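You operate a simulated robot arm through the tools that you are given. There is no shell and no other tool. Be economical: measure what you need, move in short steps, check, and stop when the job is done.

You run a simulated robot arm. Do the job below in one go: nothing can be reset, and whatever is moved stays where it is left.

## Task
Swap the dark block in the upturned pallet for the pale one.
Fine: block knob loose, clamp arm aside; dark block into the grey bin; arm back over the new block, then knob tight. Where these are worked on the way, their far stop is far enough and under half their travel is too little: block knob, clamp arm.

The check looks at the end state, three seconds after you hand in, the way a careful person would. Anything else that was tipped, shoved, dropped, spilled or broken makes it a failure.

## Robot
A 6-joint arm with a two-finger gripper, fixed in place. Base frame: the origin is at the foot of the arm, x ahead of it, y to its left, z up. Lengths are in m, angles in rad, forces in N, time in s.
Its first joint turns from -2.897 to 2.897 rad. Payload 1.71 kg.
The TCP is the grasp point between the finger pads, 0.02 m short of the fingertips. In the tool frame z runs along the fingers and y along their closing line. The gripper opens to 0.096 m. The gripper's body begins 0.113 m behind the TCP.
Orientation is that of the tool frame in the base frame, as a unit quaternion [x, y, z, w]. With the fingers straight down and closing along the base's y, the tool's x points along the base's -x, its y along +y and its z along -z.

## Interface
- The arm moves only by the tool jog_arm. Its argument "plan" is a list of rows, each a list of 3 entries, a list of its own where there are three numbers: the shift along the tool's x, y, z in mm, then the turn, a rotation vector about the tool's x, y, z in rad, then the gripper command, from -1 (shut) to 1 (fully open), values between in proportion. In form: [[[x, y, z], [ax, ay, az], fingers], ...]. A call has 1 to 12 rows; each row is the pose to reach, as a shift and turn from the pose commanded when the call began, along the tool's axes at that moment. A row lasts 0.2 s, in which the tool goes at most 0.05 m and 0.15 rad; a call with a longer step from one row to the next is refused whole, and so is a gripper value outside its range. Where a pose cannot be reached the arm comes as near as it can. A force on the tool above 50 N (or 10 N above the force at the start of the call, whichever is more), or a blocked arm, ends the call early, and 0.2 s more pass. Each finger travels about 0.045 m/s and halts on what it meets, pressing with about 33 N; the grip force reading is that of the motor and also rises with nothing between the fingers. The clock runs only during rows and for 0.2 s after the last one: add rows that repeat a pose to give the fingers time. The reply holds the time, the measured pose of the TCP, the force on the tool along the base axes, the opening and the grip force, in the units named above and with some noise, with the torque about the TCP (base axes, N m) and any sound that the robot's microphone picked up.
- Cameras (640 x 400 px; columns grow to the right, rows downward): "scene" is fixed at [0.3998, -0.499, 1.2667]; the picture's right is [0.88, -0.48, 0.00], its down [-0.24, -0.45, -0.86] and it looks along [0.41, 0.76, -0.51] (base axes); focal length 340 px, centre (320, 200). "wrist" rides on the gripper at [0.066, 0.014, -0.145] in the tool frame; the picture's right is [-0.21, 0.98, 0.00], its down [-0.88, -0.18, -0.45] and it looks along [-0.44, -0.09, 0.90] (tool axes); focal length 275 px, centre (320, 200). There is no depth. A picture from a camera that has moved, and an enlarged one, comes with that camera's place and axes in the base frame and with its lens.
- grab_frame(camera): a new picture of that camera. No time passes.
- raise_lower(by): slides the trunk up (or, below 0, down) by that many m; the arm rides with it, the base frame stays. It gives what a move gives, with no picture.
- close_up(camera, box): a new picture of the part [left, top, right, bottom] of that camera's present view, enlarged. No time passes.
- hand_in(): hands the job in; it is judged then, once.

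Work in short steps. Places have to be worked out from the pictures, the camera data and where the tool is seen: move nearer, look again, correct. Check each grasp and each placing, and mend what went wrong. You have 120 turns and 84 pictures in all, those below and enlarged ones among them. Open the gripper and draw the arm clear of the work before you hand the job in, unless the task says otherwise; then end with one line.

The tools are called as a command line: name --argument value ..., lists and objects as JSON in quotes. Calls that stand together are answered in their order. jog_arm: Moves the arm, as the interface text tells. Its arguments: {"type":"object","properties":{"plan":{"type":"array","items":{"type":"array"}}},"required":["plan"]} The other tools are called the same way: raise_lower (by) slides the trunk up or down; grab_frame (camera) takes a picture; close_up (camera, box) takes an enlarged picture of a part of a camera's view; hand_in () hands the job in.

At the start:

```text
time_s: 0.0
tcp_pos: [0.5059, -0.0812, 1.0723]
tcp_rot: [0.0, 1.0, 0.0, -0.001]
wrist_force: [-0.8, 0.0, 0.1]
moment: [0.0, 0.01, -0.02]
grip_width: 0.0959
grasp_force: 0.0
trunk travel left (down, up): [-0.175, 0.215]
```

scene: 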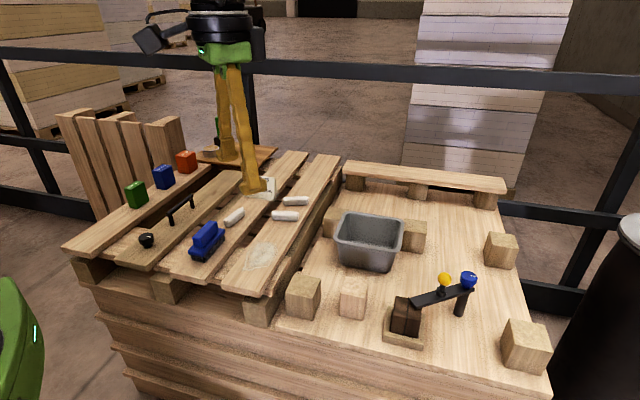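
wrist: 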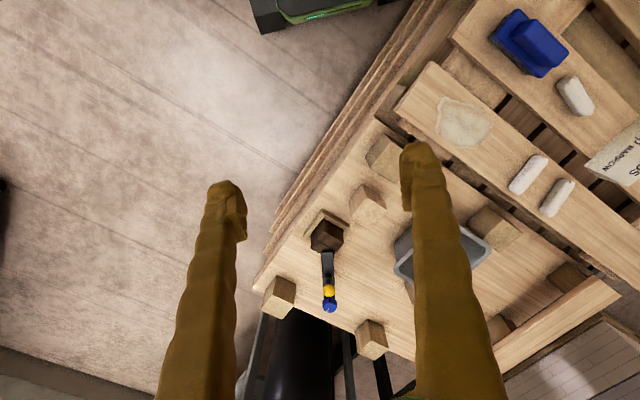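

The fixture with the dark block, clamp arm, yellow and blue knobs sits at right; I'll enlarge it to make out the parts.

close_up --camera "scene" --box '[320, 240, 560, 390]'

close_up --camera "wrist" --box '[240, 140, 480, 340]'

```text
2.67 times, centred on (440, 315) of scene
camera zoom: at [0.3998, -0.499, 1.2667], right [0.88, -0.48, 0.0], down [-0.24, -0.45, -0.86], along [0.41, 0.76, -0.51], focal length 906 px, centre (0, -107)
```

zoom: 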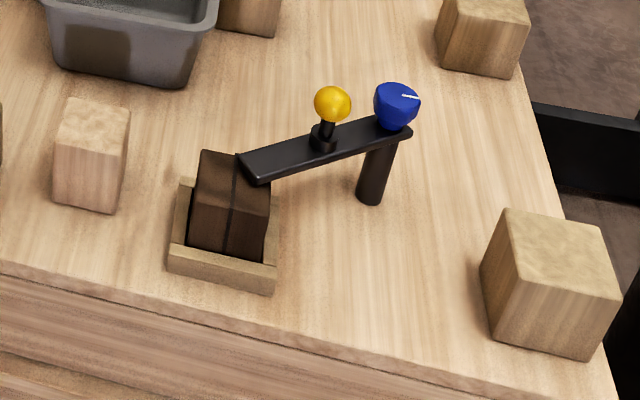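

```text
2.00 times, centred on (360, 240) of wrist
camera zoom: at [0.4404, -0.0675, 1.2179], right [0.21, 0.98, 0.0], down [0.88, -0.18, 0.44], along [0.43, -0.09, -0.9], focal length 551 px, centre (240, 120)
```

zoom: 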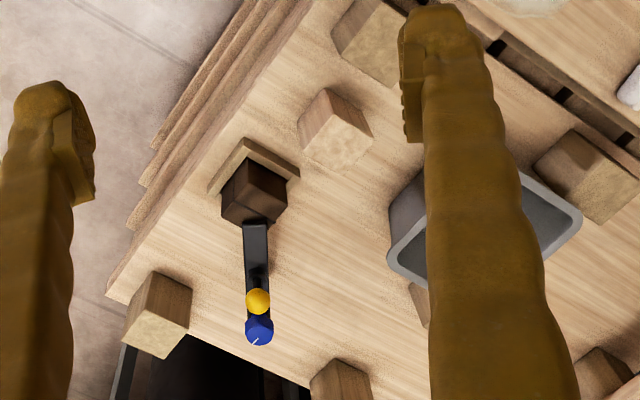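

Triangulating: blue knob ≈ (0.973,-0.154,0.714), yellow ball ≈ (0.902,-0.143,0.738), dark block ≈ (0.82,-0.13). I move closer above the fixture for a better look.

jog_arm --plan '[[[-40, -8, 18], [0, 0, 0], 1], [[-80, -16, 36], [0, 0, 0], 1], [[-120, -24, 54], [0, 0, 0], 1], [[-160, -32, 72], [0, 0, 0], 1], [[-200, -40, 90], [0, 0, 0], 1], [[-244, -50, 110], [0, 0, 0], 1], [[-244, -50, 110], [0, 0, 0], 1]]'

grab_frame --camera "wrist"

```text
time_s: 1.6
tcp_pos: [0.7396, -0.1316, 0.9695]
tcp_rot: [0.001, 1.0, 0.0, 0.005]
wrist_force: [1.6, -0.3, -0.3]
moment: [0.02, 0.18, 0.02]
grip_width: 0.0962
grasp_force: 0.0
trunk travel left (down, up): [-0.175, 0.215]
```

```text
79 pictures are left
camera wrist: at [0.6738, -0.1179, 1.1145], right [0.21, 0.98, 0.0], down [0.87, -0.18, 0.45], along [0.44, -0.09, -0.89], focal length 275 px, centre (320, 200)
```

wrist: 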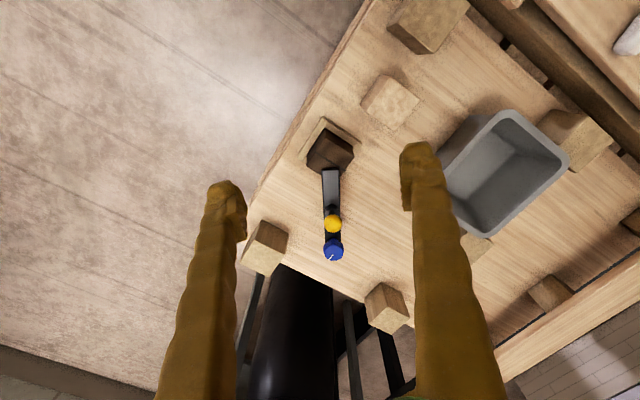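

The view is good; I enlarge the fixture.

close_up --camera "wrist" --box '[260, 60, 440, 280]'

close_up --camera "scene" --box '[380, 260, 490, 355]'

```text
1.82 times, centred on (350, 170) of wrist
camera zoom: at [0.6738, -0.1179, 1.1145], right [0.21, 0.98, 0.0], down [0.87, -0.18, 0.45], along [0.44, -0.09, -0.89], focal length 500 px, centre (266, 254)
```

zoom: 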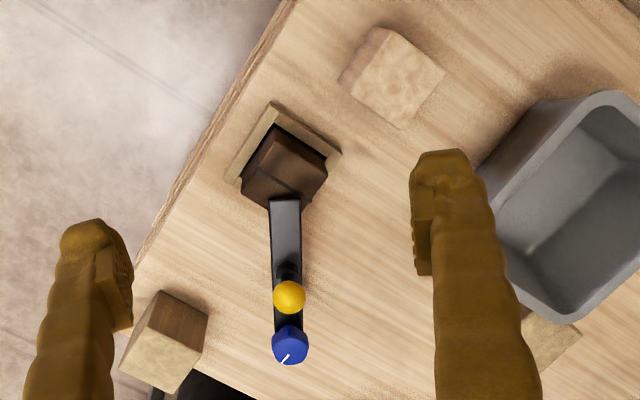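

```text
4.21 times, centred on (435, 308) of scene
camera zoom: at [0.3998, -0.499, 1.2667], right [0.88, -0.48, 0.0], down [-0.24, -0.45, -0.86], along [0.41, 0.76, -0.51], focal length 1430 px, centre (-164, -253)
```

zoom: 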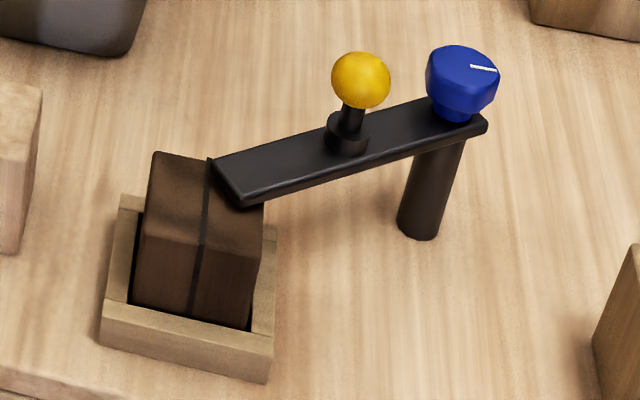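

Block is about 0.057 square near (0.821,-0.128), turned ~45°. Next I go above the blue knob, staying higher than the yellow ball.

jog_arm --plan '[[[-45, -5, 20], [0, 0, 0], 1], [[-90, -10, 40], [0, 0, 0], 1], [[-130, -15, 65], [0, 0, 0], 1], [[-170, -20, 90], [0, 0, 0], 1], [[-210, -24, 110], [0, 0, 0], 1], [[-225, -24, 130], [0, 0, 0], 1], [[-225, -24, 130], [0, 0, 0], 1], [[-225, -24, 130], [0, 0, 0], 1]]'

grab_frame --camera "wrist"

grab_frame --camera "scene"

```text
time_s: 3.4
tcp_pos: [0.9592, -0.1557, 0.8471]
tcp_rot: [0.0, 1.0, 0.0, 0.007]
wrist_force: [-0.5, -0.3, -0.2]
moment: [0.03, -0.01, -0.03]
grip_width: 0.0961
grasp_force: 0.0
trunk travel left (down, up): [-0.175, 0.215]
```

```text
76 pictures are left
camera wrist: at [0.8938, -0.1429, 0.9907], right [0.21, 0.98, 0.0], down [0.87, -0.18, 0.46], along [0.45, -0.09, -0.89], focal length 275 px, centre (320, 200)
```

wrist: 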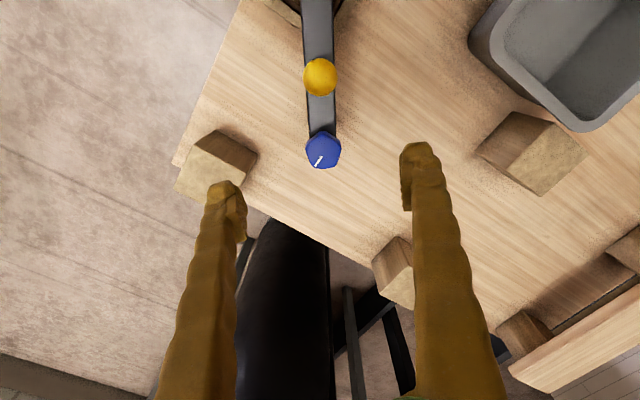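

```text
75 pictures are left
```

scene: 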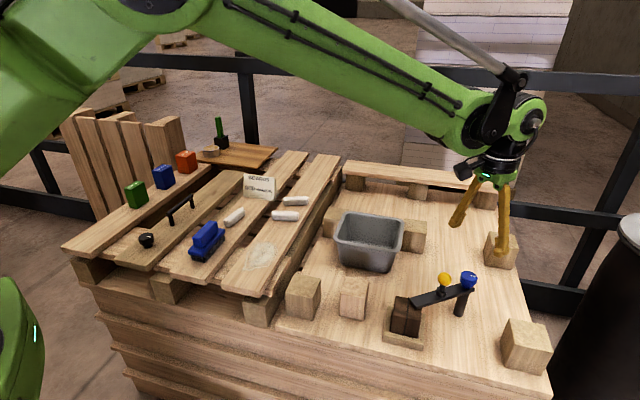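

The knob is refined to about (0.977,-0.156). The tool reads 16 mm short of the command, so I'll hold to see whether that is lag or a reach limit.

jog_arm --plan '[[[0, 0, 0], [0, 0, 0], 1], [[0, 0, 0], [0, 0, 0], 1], [[0, 0, 0], [0, 0, 0], 1], [[0, 0, 0], [0, 0, 0], 1]]'

```text
time_s: 4.4
tcp_pos: [0.9589, -0.1553, 0.8468]
tcp_rot: [0.0, 1.0, 0.0, 0.008]
wrist_force: [0.8, -0.1, 1.2]
moment: [0.01, 0.02, -0.04]
grip_width: 0.0959
grasp_force: 0.0
trunk travel left (down, up): [-0.175, 0.215]
```

It is a reach limit. I lower the trunk 5 cm and see how the reach changes.

raise_lower --by -0.05

jog_arm --plan '[[[0, 0, 0], [0, 0, 0], 1], [[-15, 0, 0], [0, 0, 0], 1], [[-15, 0, 0], [0, 0, 0], 1], [[-15, 0, 0], [0, 0, 0], 1]]'

```text
time_s: 5.3
tcp_pos: [0.961, -0.1559, 0.7972]
tcp_rot: [0.0, 1.0, 0.0, 0.007]
wrist_force: [0.2, 0.2, 0.6]
moment: [0.0, -0.01, 0.0]
grip_width: 0.096
grasp_force: 0.0
trunk travel left (down, up): [-0.125, 0.265]
```

```text
time_s: 6.3
tcp_pos: [0.9748, -0.1541, 0.797]
tcp_rot: [0.0, 1.0, 0.001, 0.007]
wrist_force: [0.8, -0.1, -0.6]
moment: [0.0, 0.04, -0.02]
grip_width: 0.0961
grasp_force: 0.0
trunk travel left (down, up): [-0.125, 0.265]
```

It reached x=0.975 now. I look again before descending on the knob.

close_up --camera "scene" --box '[400, 200, 540, 330]'

close_up --camera "wrist" --box '[200, 80, 440, 280]'

```text
3.08 times, centred on (470, 265) of scene
camera zoom: at [0.3998, -0.499, 1.2667], right [0.88, -0.48, 0.0], down [-0.24, -0.45, -0.86], along [0.41, 0.76, -0.51], focal length 1045 px, centre (-142, 0)
```

zoom: 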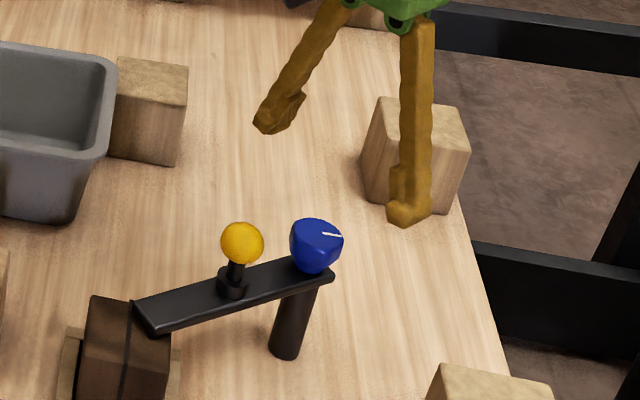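

```text
2.00 times, centred on (320, 180) of wrist
camera zoom: at [0.9083, -0.1416, 0.9409], right [0.21, 0.98, 0.0], down [0.87, -0.18, 0.46], along [0.45, -0.09, -0.89], focal length 551 px, centre (320, 240)
```

zoom: 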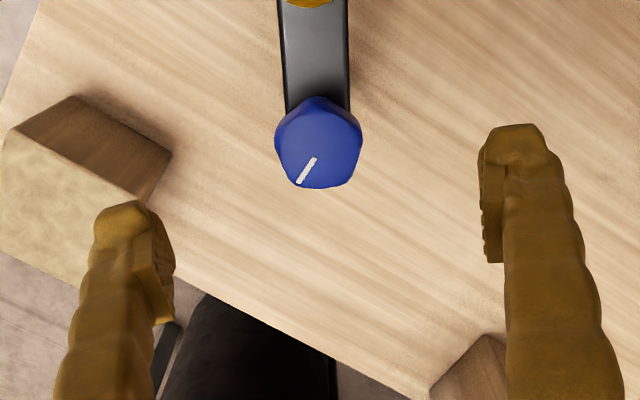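

The knob spans z ≈ 0.69–0.73 at (0.975,-0.155), between the fingers. I descend to z≈0.716.

jog_arm --plan '[[[0, 0, 25], [0, 0, 0], 1], [[0, 0, 50], [0, 0, 0], 1], [[0, 0, 70], [0, 0, 0], 1], [[0, 0, 80], [0, 0, 0], 1], [[0, 0, 80], [0, 0, 0], 1], [[0, 0, 80], [0, 0, 0], 1]]'

close_up --camera "scene" --box '[400, 200, 540, 330]'

grab_frame --camera "wrist"

```text
time_s: 7.7
tcp_pos: [0.9764, -0.1563, 0.7157]
tcp_rot: [0.0, 1.0, 0.0, 0.008]
wrist_force: [0.1, 0.2, -0.6]
moment: [-0.01, -0.03, 0.0]
grip_width: 0.0959
grasp_force: 0.1
trunk travel left (down, up): [-0.125, 0.265]
```

```text
3.08 times, centred on (470, 265) of scene
camera zoom: at [0.3998, -0.499, 1.2667], right [0.88, -0.48, 0.0], down [-0.24, -0.45, -0.86], along [0.41, 0.76, -0.51], focal length 1045 px, centre (-142, 0)
```

zoom: 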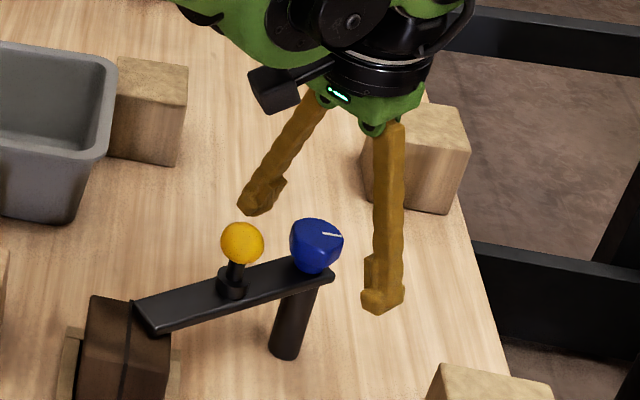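

```text
71 pictures are left
camera wrist: at [0.9105, -0.1434, 0.8605], right [0.21, 0.98, 0.0], down [0.87, -0.18, 0.46], along [0.45, -0.09, -0.89], focal length 275 px, centre (320, 200)
```

wrist: 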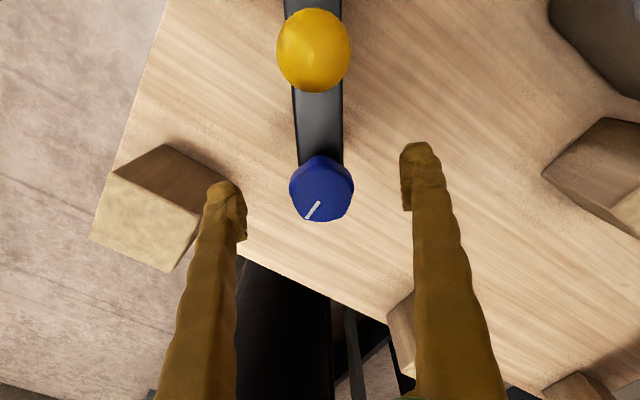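

The knob is centred on the TCP. I close on it.

jog_arm --plan '[[[0, 0, 0], [0, 0, 0], -1], [[0, 0, 0], [0, 0, 0], -1], [[0, 0, 0], [0, 0, 0], -1], [[0, 0, 0], [0, 0, 0], -1], [[0, 0, 0], [0, 0, 0], -1]]'

```text
time_s: 8.9
tcp_pos: [0.9757, -0.1542, 0.7164]
tcp_rot: [0.0, 1.0, 0.0, 0.007]
wrist_force: [-2.7, 11.1, -1.1]
moment: [-0.05, -0.02, 0.02]
grip_width: 0.0357
grasp_force: 35.4
trunk travel left (down, up): [-0.125, 0.265]
```

Gripped at 36 mm. I turn it counter-clockwise seen from above (tool −z), a bit at first, watching the torque.

jog_arm --plan '[[[0, 0, 0], [0, 0, -0.12], -1], [[0, 0, 0], [0, 0, -0.24], -1], [[0, 0, 0], [0, 0, -0.36], -1], [[0, 0, 0], [0, 0, -0.48], -1], [[0, 0, 0], [0, 0, -0.6], -1], [[0, 0, 0], [0, 0, -0.6], -1]]'

close_up --camera "scene" --box '[400, 200, 540, 330]'

```text
time_s: 10.3
tcp_pos: [0.9766, -0.1549, 0.7173]
tcp_rot: [-0.297, 0.955, -0.002, 0.007]
wrist_force: [12.9, 18.8, -3.7]
moment: [-0.15, -0.08, 0.02]
grip_width: 0.0358
grasp_force: 35.2
trunk travel left (down, up): [-0.125, 0.265]
```

```text
3.08 times, centred on (470, 265) of scene
camera zoom: at [0.3998, -0.499, 1.2667], right [0.88, -0.48, 0.0], down [-0.24, -0.45, -0.86], along [0.41, 0.76, -0.51], focal length 1045 px, centre (-142, 0)
```

zoom: 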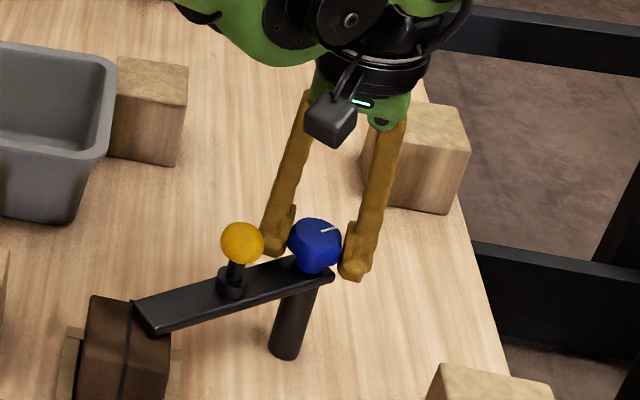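

The knob mark turns with it, with low torque. I continue, with a small offset to relieve the side force.

jog_arm --plan '[[[-1.6, 0.7, 0], [0, 0, -0.12], -1], [[-1.6, 0.7, 0], [0, 0, -0.24], -1], [[-1.6, 0.7, 0], [0, 0, -0.36], -1], [[-1.6, 0.7, 0], [0, 0, -0.48], -1], [[-1.6, 0.7, 0], [0, 0, -0.6], -1], [[-1.6, 0.7, 0], [0, 0, -0.72], -1], [[-1.6, 0.7, 0], [0, 0, -0.84], -1], [[-1.6, 0.7, 0], [0, 0, -0.96], -1], [[-1.6, 0.7, 0], [0, 0, -1.0], -1]]'

close_up --camera "scene" --box '[400, 200, 540, 330]'

```text
time_s: 12.4
tcp_pos: [0.9755, -0.1543, 0.7171]
tcp_rot: [0.718, -0.696, 0.01, -0.01]
wrist_force: [111.9, -5.6, -96.6]
moment: [-0.12, 0.46, 0.02]
grip_width: 0.0362
grasp_force: 34.9
trunk travel left (down, up): [-0.125, 0.265]
stopped in row 9: the force on the tool passed its limit at 51 N (the readings are from after the stop); the commanded pose is now the measured one
```

```text
3.08 times, centred on (470, 265) of scene
camera zoom: at [0.3998, -0.499, 1.2667], right [0.88, -0.48, 0.0], down [-0.24, -0.45, -0.86], along [0.41, 0.76, -0.51], focal length 1045 px, centre (-142, 0)
```

zoom: 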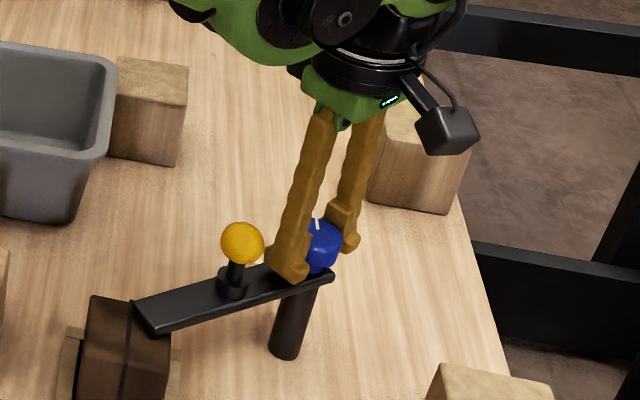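

The turn totalled ~1.57 rad and ended in a force stop. I hold still to read the settled force.

jog_arm --plan '[[[0, 0, 0], [0, 0, 0], -1]]'

close_up --camera "scene" --box '[440, 250, 500, 300]'

grab_frame --camera "wrist"

```text
time_s: 13.0
tcp_pos: [0.9675, -0.1534, 0.7322]
tcp_rot: [0.718, -0.695, 0.017, -0.017]
wrist_force: [157.0, -13.2, -223.5]
moment: [-0.08, 1.04, -0.2]
grip_width: 0.054
grasp_force: 34.6
trunk travel left (down, up): [-0.125, 0.265]
stopped in row 1: the force on the tool passed its limit at 158 N (the readings are from after the stop); the commanded pose is now the measured one
```

```text
8.00 times, centred on (470, 275) of scene
camera zoom: at [0.3998, -0.499, 1.2667], right [0.88, -0.48, 0.0], down [-0.24, -0.45, -0.86], along [0.41, 0.76, -0.51], focal length 2718 px, centre (-880, -400)
```

zoom: 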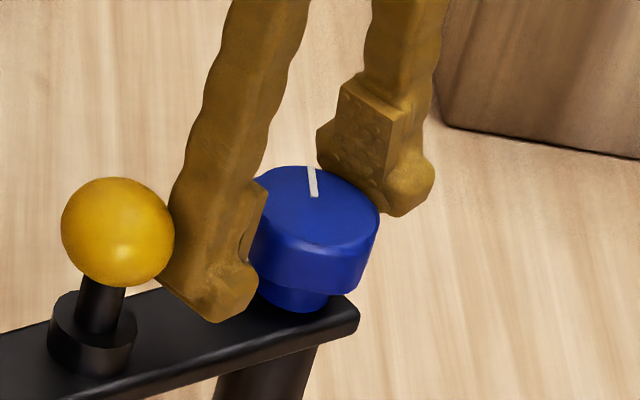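

```text
67 pictures are left
camera wrist: at [0.9492, -0.2199, 0.8758], right [-0.98, 0.17, -0.05], down [0.13, 0.88, 0.45], along [0.12, 0.44, -0.89], focal length 275 px, centre (320, 200)
```

wrist: 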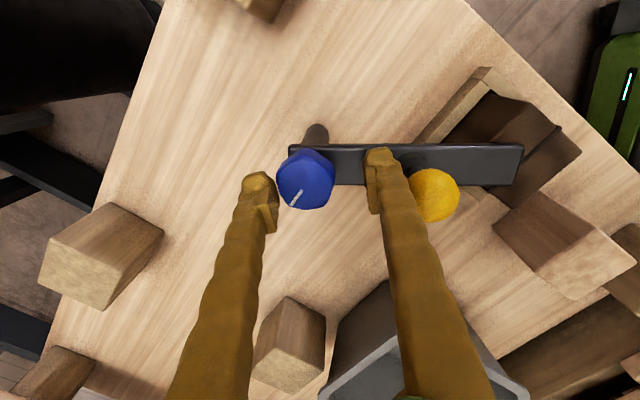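

The arm crept back and up near its reach limit and slid off the knob; the mark has turned roughly 1.6 rad. I open partially (the ball is near a finger) and rise gently to release the load.

jog_arm --plan '[[[0, 0, 0], [0, 0, 0], 0.4], [[0, -2, -4], [0, 0, 0], 0.4], [[0, -2, -10], [0, 0, 0], 0.4], [[0, -2, -20], [0, 0, 0], 0.4]]'

close_up --camera "scene" --box '[400, 200, 540, 330]'

```text
time_s: 14.0
tcp_pos: [0.9567, -0.1536, 0.7649]
tcp_rot: [0.718, -0.695, 0.018, -0.018]
wrist_force: [-0.1, 0.5, 0.3]
moment: [0.02, 0.0, -0.02]
grip_width: 0.0671
grasp_force: 0.0
trunk travel left (down, up): [-0.125, 0.265]
```

```text
3.08 times, centred on (470, 265) of scene
camera zoom: at [0.3998, -0.499, 1.2667], right [0.88, -0.48, 0.0], down [-0.24, -0.45, -0.86], along [0.41, 0.76, -0.51], focal length 1045 px, centre (-142, 0)
```

zoom: 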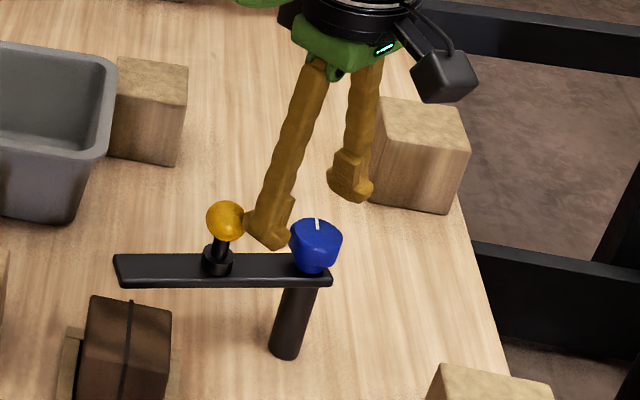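

Luckily the clamp arm swung free a little when the finger touched the ball, so the knob is loose. I rise and rotate the wrist back to neutral, checking for odd drift.

jog_arm --plan '[[[0, 0, -20], [0, 0, 0], 0.4], [[0, 0, -40], [0, 0, 0.1], 0.4], [[0, 0, -40], [0, 0, 0.24], 1], [[0, 0, -40], [0, 0, 0.38], 1], [[0, 0, -40], [0, 0, 0.52], 1], [[0, 0, -40], [0, 0, 0.66], 1], [[0, 0, -40], [0, 0, 0.8], 1], [[0, 0, -40], [0, 0, 0.8], 1]]'

grab_frame --camera "wrist"

close_up --camera "scene" --box '[380, 250, 500, 350]'

```text
time_s: 15.8
tcp_pos: [0.9553, -0.1545, 0.8039]
tcp_rot: [-0.389, 0.921, -0.012, 0.024]
wrist_force: [-0.7, -0.3, 0.0]
moment: [-0.01, 0.0, 0.01]
grip_width: 0.0963
grasp_force: 0.1
trunk travel left (down, up): [-0.125, 0.265]
```

```text
65 pictures are left
camera wrist: at [0.8935, -0.1916, 0.9454], right [-0.56, 0.83, -0.03], down [0.72, 0.5, 0.48], along [0.42, 0.25, -0.87], focal length 275 px, centre (320, 200)
```

wrist: 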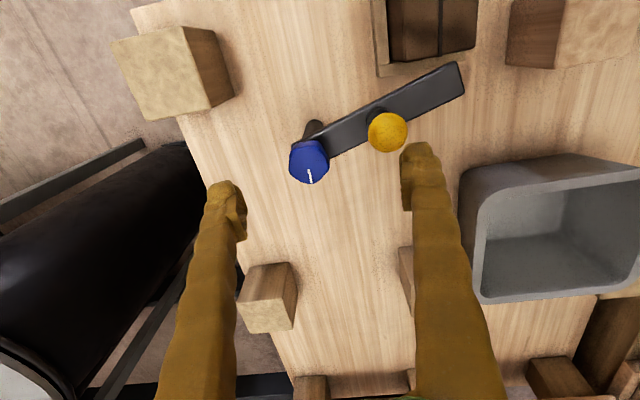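

```text
4.00 times, centred on (440, 300) of scene
camera zoom: at [0.3998, -0.499, 1.2667], right [0.88, -0.48, 0.0], down [-0.24, -0.45, -0.86], along [0.41, 0.76, -0.51], focal length 1359 px, centre (-160, -200)
```

zoom: 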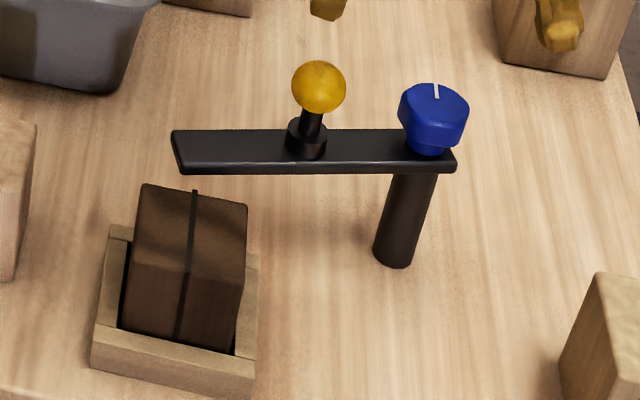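

Vertical moves are accurate again. Ball is now at ≈(0.915,-0.123,0.738). I straighten the tool tilt and shift over the ball, then rotate so the fingers close along the swing direction.

jog_arm --plan '[[[2, 16, 0], [-0.013, 0.013, 0], 1], [[4, 34, 0], [-0.026, 0.025, 0], 1], [[5.7, 50.3, 0], [-0.039, 0.038, 0], 1], [[5.7, 50.3, 0], [-0.039, 0.038, 0], 1]]'

jog_arm --plan '[[[0, 0, 0], [0, 0, 0.14], 1], [[0, 0, 0], [0, 0, 0.28], 1], [[0, 0, 0], [0, 0, 0.42], 1], [[0, 0, 0], [0, 0, 0.56], 1], [[0, 0, 0], [0, 0, 0.7], 1], [[0, 0, 0], [0, 0, 0.84], 1], [[0, 0, 0], [0, 0, 0.98], 1], [[0, 0, 0], [0, 0, 1.12], 1], [[0, 0, 0], [0, 0, 1.26], 1], [[0, 0, 0], [0, 0, 1.35], 1], [[0, 0, 0], [0, 0, 1.35], 1]]'

grab_frame --camera "wrist"

```text
time_s: 16.8
tcp_pos: [0.916, -0.1235, 0.8024]
tcp_rot: [-0.391, 0.921, 0.0, 0.0]
wrist_force: [-0.6, 0.4, -0.3]
moment: [0.02, -0.03, 0.05]
grip_width: 0.0965
grasp_force: 0.2
trunk travel left (down, up): [-0.125, 0.265]
```

```text
time_s: 19.2
tcp_pos: [0.9154, -0.1228, 0.8019]
tcp_rot: [0.271, 0.963, -0.001, 0.0]
wrist_force: [0.0, 0.2, -0.5]
moment: [-0.01, 0.0, -0.03]
grip_width: 0.0958
grasp_force: 0.1
trunk travel left (down, up): [-0.125, 0.265]
```

```text
63 pictures are left
camera wrist: at [0.8678, -0.077, 0.9463], right [0.69, 0.73, 0.0], down [0.65, -0.61, 0.45], along [0.32, -0.31, -0.9], focal length 275 px, centre (320, 200)
```

wrist: 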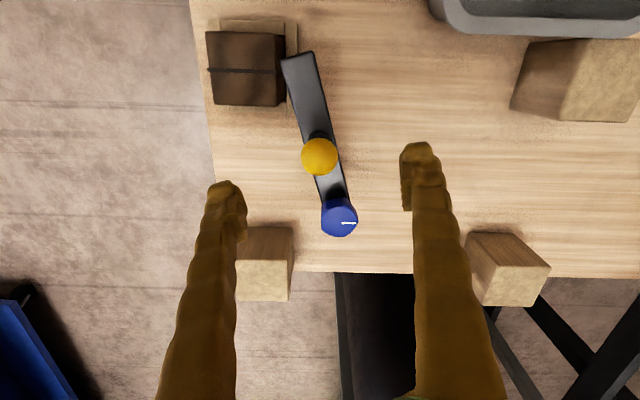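

The ball is exactly beneath the TCP. I descend to z≈0.738 and close on it.

jog_arm --plan '[[[0, 0, 30], [0, 0, 0], 1], [[0, 0, 55], [0, 0, 0], 1], [[0, 0, 64], [0, 0, 0], 1], [[0, 0, 64], [0, 0, 0], 0.3], [[0, 0, 64], [0, 0, 0], -0.2], [[0, 0, 64], [0, 0, 0], -1], [[0, 0, 64], [0, 0, 0], -1], [[0, 0, 64], [0, 0, 0], -1]]'

close_up --camera "scene" --box '[380, 230, 500, 330]'

```text
time_s: 21.0
tcp_pos: [0.9146, -0.1227, 0.7373]
tcp_rot: [0.27, 0.963, -0.001, 0.0]
wrist_force: [-0.3, -0.3, -0.7]
moment: [0.03, -0.01, 0.0]
grip_width: 0.0263
grasp_force: 26.3
trunk travel left (down, up): [-0.125, 0.265]
```

```text
4.00 times, centred on (440, 280) of scene
camera zoom: at [0.3998, -0.499, 1.2667], right [0.88, -0.48, 0.0], down [-0.24, -0.45, -0.86], along [0.41, 0.76, -0.51], focal length 1359 px, centre (-160, -120)
```

zoom: 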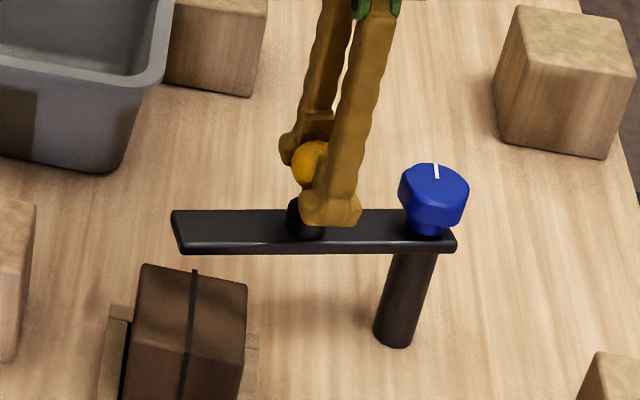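

The ball is held. I swing it in an arc about the knob post, away from the block, to θ≈104° first.

jog_arm --plan '[[[0, 9.8, 0], [0, 0, 0.07], -1], [[-1.5, 19.3, 0], [0, 0, 0.14], -1], [[-4.3, 28.6, 0], [0, 0, 0.21], -1], [[-8.2, 37.5, 0], [0, 0, 0.28], -1], [[-13.5, 45.6, 0], [0, 0, 0.35], -1], [[-19.7, 53, 0], [0, 0, 0.42], -1], [[-19.7, 53, 0], [0, 0, 0.42], -1]]'

close_up --camera "scene" --box '[380, 230, 500, 330]'

```text
time_s: 22.6
tcp_pos: [0.9603, -0.0883, 0.7391]
tcp_rot: [0.466, 0.885, 0.0, 0.001]
wrist_force: [-2.4, -1.1, -0.7]
moment: [0.08, 0.05, -0.18]
grip_width: 0.0262
grasp_force: 35.0
trunk travel left (down, up): [-0.125, 0.265]
```

```text
4.00 times, centred on (440, 280) of scene
camera zoom: at [0.3998, -0.499, 1.2667], right [0.88, -0.48, 0.0], down [-0.24, -0.45, -0.86], along [0.41, 0.76, -0.51], focal length 1359 px, centre (-160, -120)
```

zoom: 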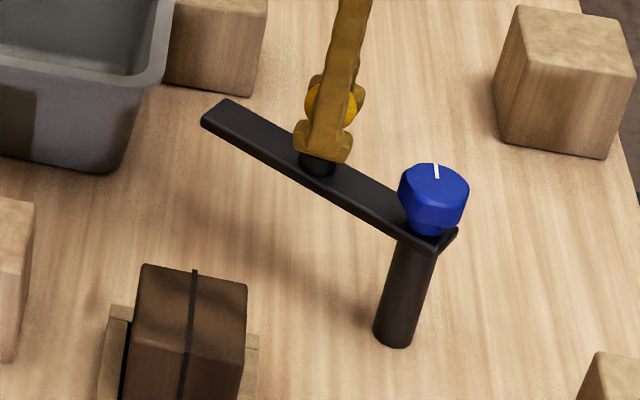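

Moves freely. I continue toward θ≈80° to cover its travel or find the stop.

jog_arm --plan '[[[-4.1, 9, 0], [0, 0, 0.07], -1], [[-9.3, 17.2, 0], [0, 0, 0.14], -1], [[-15.6, 24.5, 0], [0, 0, 0.21], -1], [[-15.6, 24.5, 0], [0, 0, 0.21], -1]]'

grab_frame --camera "scene"

```text
time_s: 23.4
tcp_pos: [0.9736, -0.0869, 0.748]
tcp_rot: [0.55, 0.835, 0.002, 0.002]
wrist_force: [0.0, 3.7, -38.4]
moment: [0.04, -0.05, 0.04]
grip_width: 0.0296
grasp_force: 35.1
trunk travel left (down, up): [-0.125, 0.265]
stopped in row 4: the force on the tool passed its limit at 67 N (the readings are from after the stop); the commanded pose is now the measured one
```

```text
60 pictures are left
```

scene: 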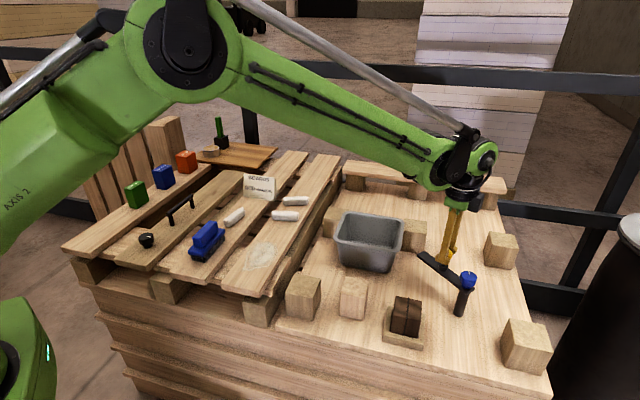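

The arm is now ~80° aside (θ≈92°), and my tool is at its reach limit here, so that is enough. I release the ball and rise.

jog_arm --plan '[[[0, 0, 0], [0, 0, 0], 0], [[0, 0, 0], [0, 0, 0], 0.6], [[0, 0, -5], [0, 0, 0], 1], [[0, 0, -25], [0, 0, 0], 1], [[0, 0, -60], [0, 0, 0], 1], [[0, 0, -60], [0, 0, 0], 1]]'

close_up --camera "scene" --box '[380, 230, 500, 330]'

```text
time_s: 24.8
tcp_pos: [0.972, -0.087, 0.809]
tcp_rot: [0.55, 0.835, 0.002, 0.004]
wrist_force: [-0.6, -0.1, 0.3]
moment: [0.0, -0.01, -0.01]
grip_width: 0.0963
grasp_force: 0.1
trunk travel left (down, up): [-0.125, 0.265]
```

```text
4.00 times, centred on (440, 280) of scene
camera zoom: at [0.3998, -0.499, 1.2667], right [0.88, -0.48, 0.0], down [-0.24, -0.45, -0.86], along [0.41, 0.76, -0.51], focal length 1359 px, centre (-160, -120)
```

zoom: 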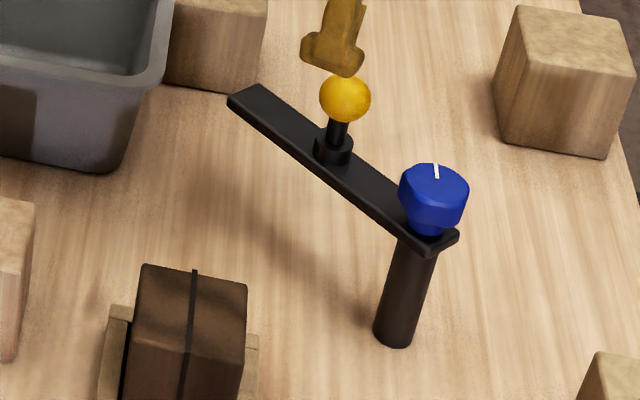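

Arm sits ~77° aside. Next I return to the knob (fingers oriented to avoid the ball) to check whether it turns further toward its loose stop.

jog_arm --plan '[[[-20, -8, 0], [0, 0, -0.12], 0.3], [[-45, -16, 0], [0, 0, -0.24], 0.3], [[-64, -23, 0], [0, 0, -0.36], 0.3], [[-64, -23, 0], [0, 0, -0.466], 0.3], [[-64, -23, 0], [0, 0, -0.466], 0.3]]'

grab_frame --camera "wrist"

```text
time_s: 26.0
tcp_pos: [0.9772, -0.155, 0.81]
tcp_rot: [0.341, 0.94, 0.001, 0.004]
wrist_force: [-0.5, -0.2, -0.6]
moment: [-0.01, 0.01, -0.02]
grip_width: 0.0626
grasp_force: 0.0
trunk travel left (down, up): [-0.125, 0.265]
```

```text
58 pictures are left
camera wrist: at [0.9358, -0.1022, 0.9556], right [0.79, 0.62, 0.01], down [0.55, -0.7, 0.45], along [0.28, -0.35, -0.89], focal length 275 px, centre (320, 200)
```

wrist: 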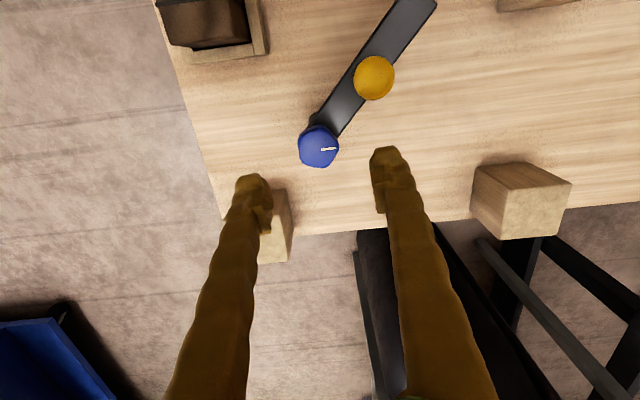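

Knob is centred. I descend and grip it.

jog_arm --plan '[[[0, 0, 35], [0, 0, 0], 0.3], [[0, 0, 70], [0, 0, 0], 0.3], [[0, 0, 94], [0, 0, 0], 0.3], [[0, 0, 94], [0, 0, 0], 0.3], [[0, 0, 94], [0, 0, 0], -1], [[0, 0, 94], [0, 0, 0], -1], [[0, 0, 94], [0, 0, 0], -1], [[0, 0, 94], [0, 0, 0], -1]]'

```text
time_s: 27.8
tcp_pos: [0.9766, -0.1563, 0.7163]
tcp_rot: [0.341, 0.94, 0.001, 0.003]
wrist_force: [-10.8, -2.6, -5.4]
moment: [0.04, -0.15, -0.02]
grip_width: 0.0357
grasp_force: 34.8
trunk travel left (down, up): [-0.125, 0.265]
```

Gripped. I turn counter-clockwise by 1.1 rad, watching for the stop.

jog_arm --plan '[[[0, 0, 0], [0, 0, -0.12], -1], [[0, 0, 0], [0, 0, -0.24], -1], [[0, 0, 0], [0, 0, -0.36], -1], [[0, 0, 0], [0, 0, -0.48], -1], [[0, 0, 0], [0, 0, -0.6], -1], [[0, 0, 0], [0, 0, -0.72], -1], [[0, 0, 0], [0, 0, -0.84], -1], [[0, 0, 0], [0, 0, -0.96], -1], [[0, 0, 0], [0, 0, -1.1], -1]]'

close_up --camera "scene" --box '[420, 230, 520, 330]'

```text
time_s: 29.8
tcp_pos: [0.9766, -0.1539, 0.7165]
tcp_rot: [-0.202, 0.979, -0.002, 0.003]
wrist_force: [-3.9, -11.2, -17.0]
moment: [0.13, -0.04, -0.76]
grip_width: 0.0359
grasp_force: 34.9
trunk travel left (down, up): [-0.125, 0.265]
```

```text
4.00 times, centred on (470, 280) of scene
camera zoom: at [0.3998, -0.499, 1.2667], right [0.88, -0.48, 0.0], down [-0.24, -0.45, -0.86], along [0.41, 0.76, -0.51], focal length 1359 px, centre (-280, -120)
```

zoom: 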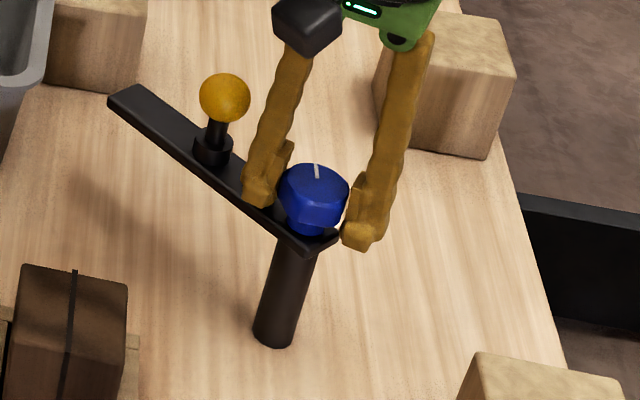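

The mark didn't move and torque rose: the knob is already at its loose stop. I release, rise, and go look at the block from above.

jog_arm --plan '[[[0, 0, 0], [0, 0, 0], 0.1], [[0, 0, 0], [0, 0, 0], 0.1], [[0, 0, -30], [0, 0, 0], 0.1], [[0, 0, -70], [0, 0, 0], 0.1], [[0, 0, -110], [0, 0, 0], 0.1], [[0, 0, -140], [0, 0, 0], 0.1], [[0, 0, -140], [0, 0, 0], 0.1]]'

jog_arm --plan '[[[40, 18, 0], [0, 0, 0.1], 1], [[80, 36, 0], [0, 0, 0.2], 1], [[120, 54, 0], [0, 0, 0.3], 1], [[150, 80, 0], [0, 0, 0.4], 1], [[150, 80, 0], [0, 0, 0.4], 1]]'

grab_frame --camera "wrist"

close_up --camera "scene" --box '[320, 250, 480, 360]'

```text
time_s: 31.4
tcp_pos: [0.975, -0.1517, 0.8574]
tcp_rot: [-0.2, 0.98, -0.001, 0.004]
wrist_force: [0.1, -0.3, 0.1]
moment: [0.0, -0.02, -0.02]
grip_width: 0.0526
grasp_force: 0.1
trunk travel left (down, up): [-0.125, 0.265]
```

```text
time_s: 32.6
tcp_pos: [0.806, -0.1397, 0.8577]
tcp_rot: [-0.001, 1.0, 0.0, 0.004]
wrist_force: [-0.8, -0.1, -0.3]
moment: [0.01, -0.04, 0.02]
grip_width: 0.096
grasp_force: 0.1
trunk travel left (down, up): [-0.125, 0.265]
```

```text
56 pictures are left
camera wrist: at [0.7398, -0.1265, 1.0023], right [0.2, 0.98, 0.0], down [0.87, -0.18, 0.45], along [0.44, -0.09, -0.89], focal length 275 px, centre (320, 200)
```

wrist: 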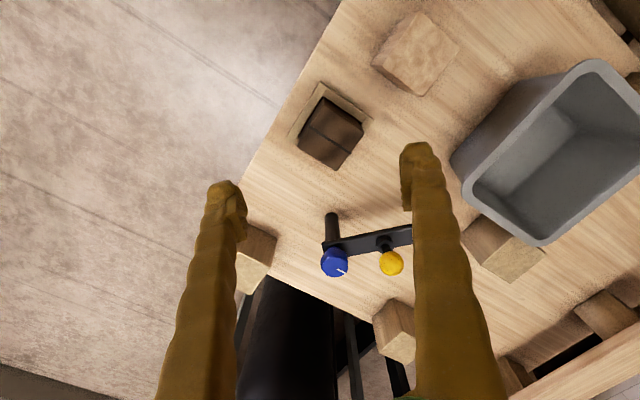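

```text
3.64 times, centred on (400, 305) of scene
camera zoom: at [0.3998, -0.499, 1.2667], right [0.88, -0.48, 0.0], down [-0.24, -0.45, -0.86], along [0.41, 0.76, -0.51], focal length 1235 px, centre (29, -182)
```

zoom: 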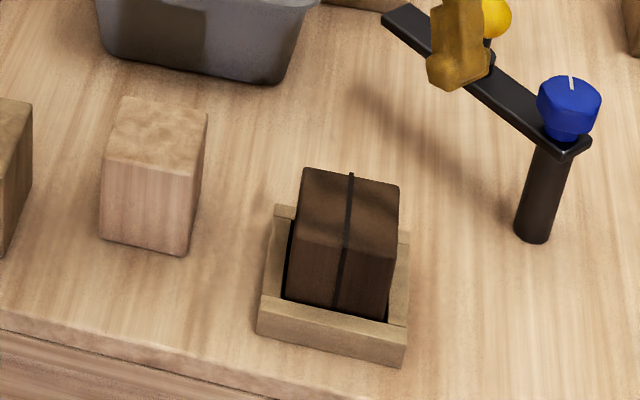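

I enlarge the wrist view on the two blocks.

close_up --camera "wrist" --box '[270, 0, 470, 190]'

```text
2.11 times, centred on (370, 95) of wrist
camera zoom: at [0.7398, -0.1265, 1.0023], right [0.2, 0.98, 0.0], down [0.87, -0.18, 0.45], along [0.44, -0.09, -0.89], focal length 580 px, centre (215, 421)
```

zoom: 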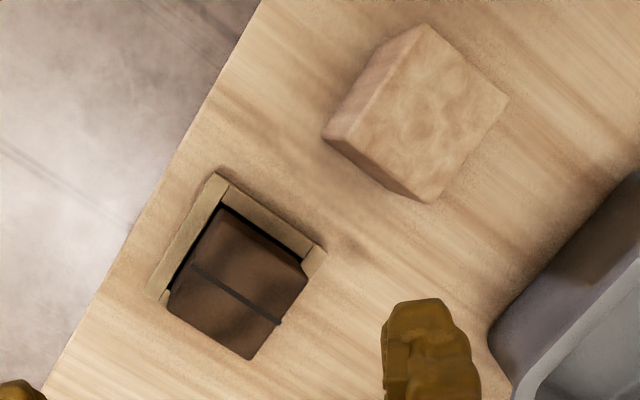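

Dark block top centre ≈(0.823,-0.131), z≈0.68, ~0.055 m square turned 45°; deck ≈0.59. I move above it with closing line along 45°, and check.

jog_arm --plan '[[[-8, 4, 10], [0, 0, 0.14], 1], [[-17, 8.5, 30], [0, 0, 0.28], 1], [[-17, 8.5, 50], [0, 0, 0.42], 1], [[-17, 8.5, 60], [0, 0, 0.56], 1], [[-17, 8.5, 60], [0, 0, 0.7], 1], [[-17, 8.5, 60], [0, 0, 0.785], 1], [[-17, 8.5, 60], [0, 0, 0.785], 1]]'

grab_frame --camera "wrist"

```text
time_s: 34.2
tcp_pos: [0.8253, -0.1301, 0.797]
tcp_rot: [0.383, 0.924, 0.001, 0.003]
wrist_force: [1.0, -1.1, -0.1]
moment: [0.01, 0.02, 0.0]
grip_width: 0.0958
grasp_force: 0.0
trunk travel left (down, up): [-0.125, 0.265]
```

```text
53 pictures are left
camera wrist: at [0.7882, -0.0748, 0.9404], right [0.84, 0.55, 0.01], down [0.49, -0.75, 0.45], along [0.25, -0.37, -0.89], focal length 275 px, centre (320, 200)
```

wrist: 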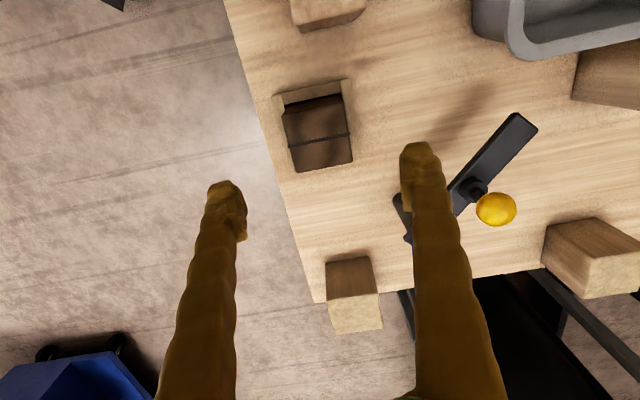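

I enlarge to find the block's top centre precisely.

close_up --camera "wrist" --box '[260, 60, 380, 200]'

```text
2.86 times, centred on (320, 130) of wrist
camera zoom: at [0.7882, -0.0748, 0.9404], right [0.84, 0.55, 0.01], down [0.49, -0.75, 0.45], along [0.25, -0.37, -0.89], focal length 786 px, centre (320, 400)
```

zoom: 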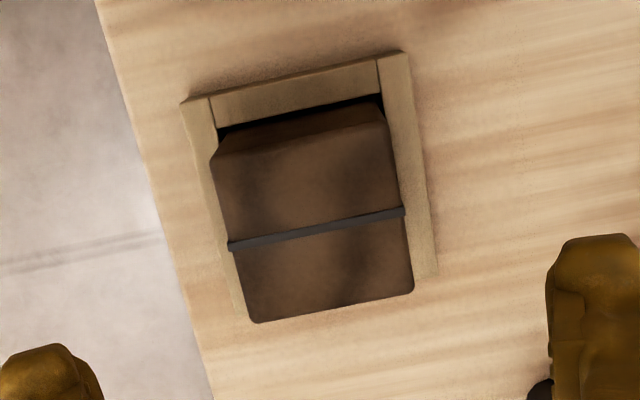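

Block centred under the TCP within ~2 mm. I descend to z≈0.66.

jog_arm --plan '[[[1, 0, 35], [0, 0, 0], 1], [[1, 0, 70], [0, 0, 0], 1], [[1, 0, 100], [0, 0, 0], 1], [[1, 0, 120], [0, 0, 0], 1], [[1, 0, 135], [0, 0, 0], 1], [[1, 0, 135], [0, 0, 0], 1]]'

close_up --camera "scene" --box '[340, 230, 480, 360]'

```text
time_s: 35.6
tcp_pos: [0.8248, -0.1306, 0.6606]
tcp_rot: [0.382, 0.924, 0.002, 0.003]
wrist_force: [-1.4, -0.1, 0.4]
moment: [0.03, 0.0, 0.02]
grip_width: 0.0959
grasp_force: 0.0
trunk travel left (down, up): [-0.125, 0.265]
```

```text
3.08 times, centred on (410, 295) of scene
camera zoom: at [0.3998, -0.499, 1.2667], right [0.88, -0.48, 0.0], down [-0.24, -0.45, -0.86], along [0.41, 0.76, -0.51], focal length 1045 px, centre (43, -92)
```

zoom: 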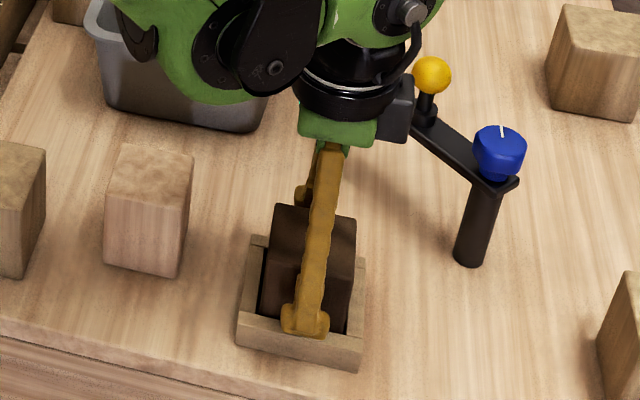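

Fingers straddle the block above the tray walls. I close.

jog_arm --plan '[[[0, 0, 0], [0, 0, 0], 0.4], [[0, 0, 0], [0, 0, 0], -0.2], [[0, 0, 0], [0, 0, 0], -1], [[0, 0, 0], [0, 0, 0], -1], [[0, 0, 0], [0, 0, 0], -1]]'

```text
time_s: 36.8
tcp_pos: [0.825, -0.1311, 0.6628]
tcp_rot: [0.382, 0.924, 0.002, 0.003]
wrist_force: [0.0, -0.2, 0.5]
moment: [0.04, 0.0, 0.0]
grip_width: 0.0644
grasp_force: 32.8
trunk travel left (down, up): [-0.125, 0.265]
```

Gripped at 64 mm. I lift gently.

jog_arm --plan '[[[0, 0, -8], [0, 0, 0], -1], [[0, 0, -20], [0, 0, 0], -1], [[0, 0, -45], [0, 0, 0], -1], [[0, 0, -75], [0, 0, 0], -1], [[0, 0, -105], [0, 0, 0], -1], [[0, 0, -135], [0, 0, 0], -1], [[0, 0, -135], [0, 0, 0], -1]]'

grab_frame --camera "scene"

grab_frame --camera "wrist"

```text
time_s: 38.4
tcp_pos: [0.821, -0.1298, 0.7965]
tcp_rot: [0.382, 0.924, 0.001, 0.004]
wrist_force: [0.0, -0.3, 0.5]
moment: [-0.01, -0.01, -0.02]
grip_width: 0.0001
grasp_force: 29.4
trunk travel left (down, up): [-0.125, 0.265]
```

```text
50 pictures are left
```

scene: 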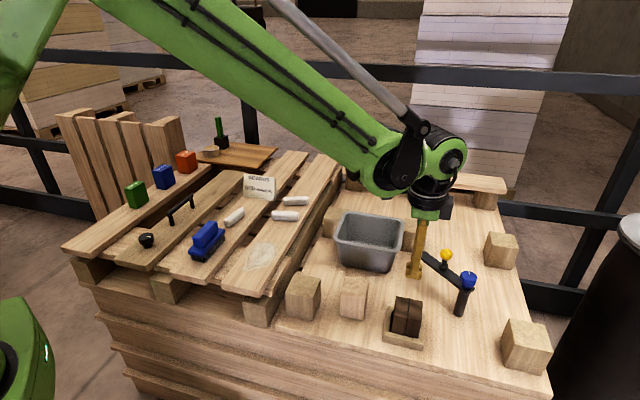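

```text
49 pictures are left
camera wrist: at [0.785, -0.0746, 0.9413], right [0.84, 0.55, 0.01], down [0.49, -0.75, 0.45], along [0.25, -0.37, -0.89], focal length 275 px, centre (320, 200)
```

wrist: 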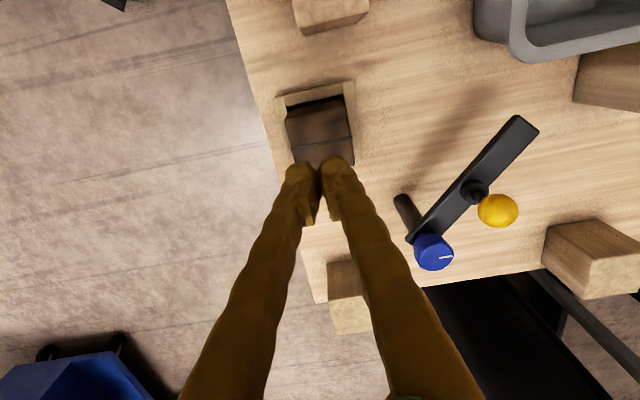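

The block slipped and is still in the tray. I look closely at it to see why.

close_up --camera "scene" --box '[370, 280, 450, 360]'

close_up --camera "wrist" --box '[260, 60, 380, 200]'

```text
5.00 times, centred on (410, 320) of scene
camera zoom: at [0.3998, -0.499, 1.2667], right [0.88, -0.48, 0.0], down [-0.24, -0.45, -0.86], along [0.41, 0.76, -0.51], focal length 1699 px, centre (-130, -400)
```

zoom: 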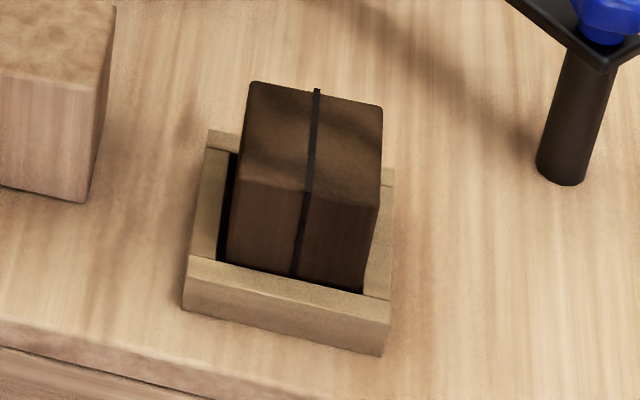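

```text
2.86 times, centred on (320, 130) of wrist
camera zoom: at [0.785, -0.0746, 0.9413], right [0.84, 0.55, 0.01], down [0.49, -0.75, 0.45], along [0.25, -0.37, -0.89], focal length 786 px, centre (320, 400)
```

zoom: 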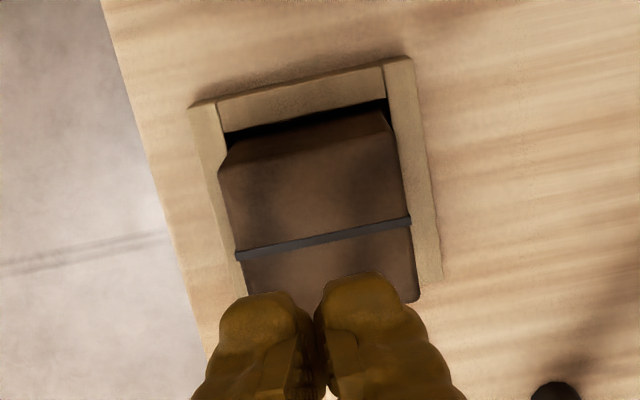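

A dark strap runs over the block and down the two faces I pinched, so the fingers slid on it. I'll grip the other pair of faces: open and rotate 90°.

jog_arm --plan '[[[0, 0, 0], [0, 0, -0.14], 1], [[0, 0, 0], [0, 0, -0.28], 1], [[0, 0, 0], [0, 0, -0.42], 1], [[0, 0, 0], [0, 0, -0.56], 1], [[0, 0, 0], [0, 0, -0.7], 1], [[0, 0, 0], [0, 0, -0.84], 1], [[0, 0, 0], [0, 0, -0.98], 1], [[0, 0, 0], [0, 0, -1.12], 1], [[0, 0, 0], [0, 0, -1.26], 1], [[0, 0, 0], [0, 0, -1.4], 1], [[0, 0, 0], [0, 0, -1.54], 1], [[0, 0, 0], [0, 0, -1.57], 1]]'

close_up --camera "wrist" --box '[200, 40, 440, 240]'

```text
time_s: 41.0
tcp_pos: [0.8234, -0.1293, 0.7972]
tcp_rot: [-0.384, 0.923, -0.002, 0.003]
wrist_force: [-0.6, -0.2, -0.4]
moment: [0.02, 0.03, -0.02]
grip_width: 0.0962
grasp_force: 0.0
trunk travel left (down, up): [-0.125, 0.265]
```

```text
2.00 times, centred on (320, 140) of wrist
camera zoom: at [0.7676, -0.1671, 0.9409], right [-0.55, 0.84, 0.0], down [0.75, 0.49, 0.45], along [0.38, 0.24, -0.89], focal length 551 px, centre (320, 320)
```

zoom: 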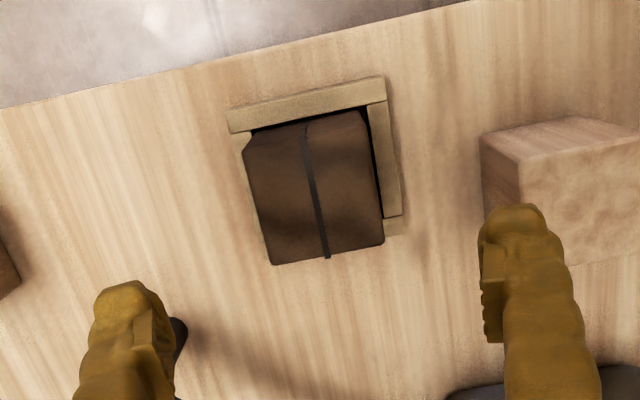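

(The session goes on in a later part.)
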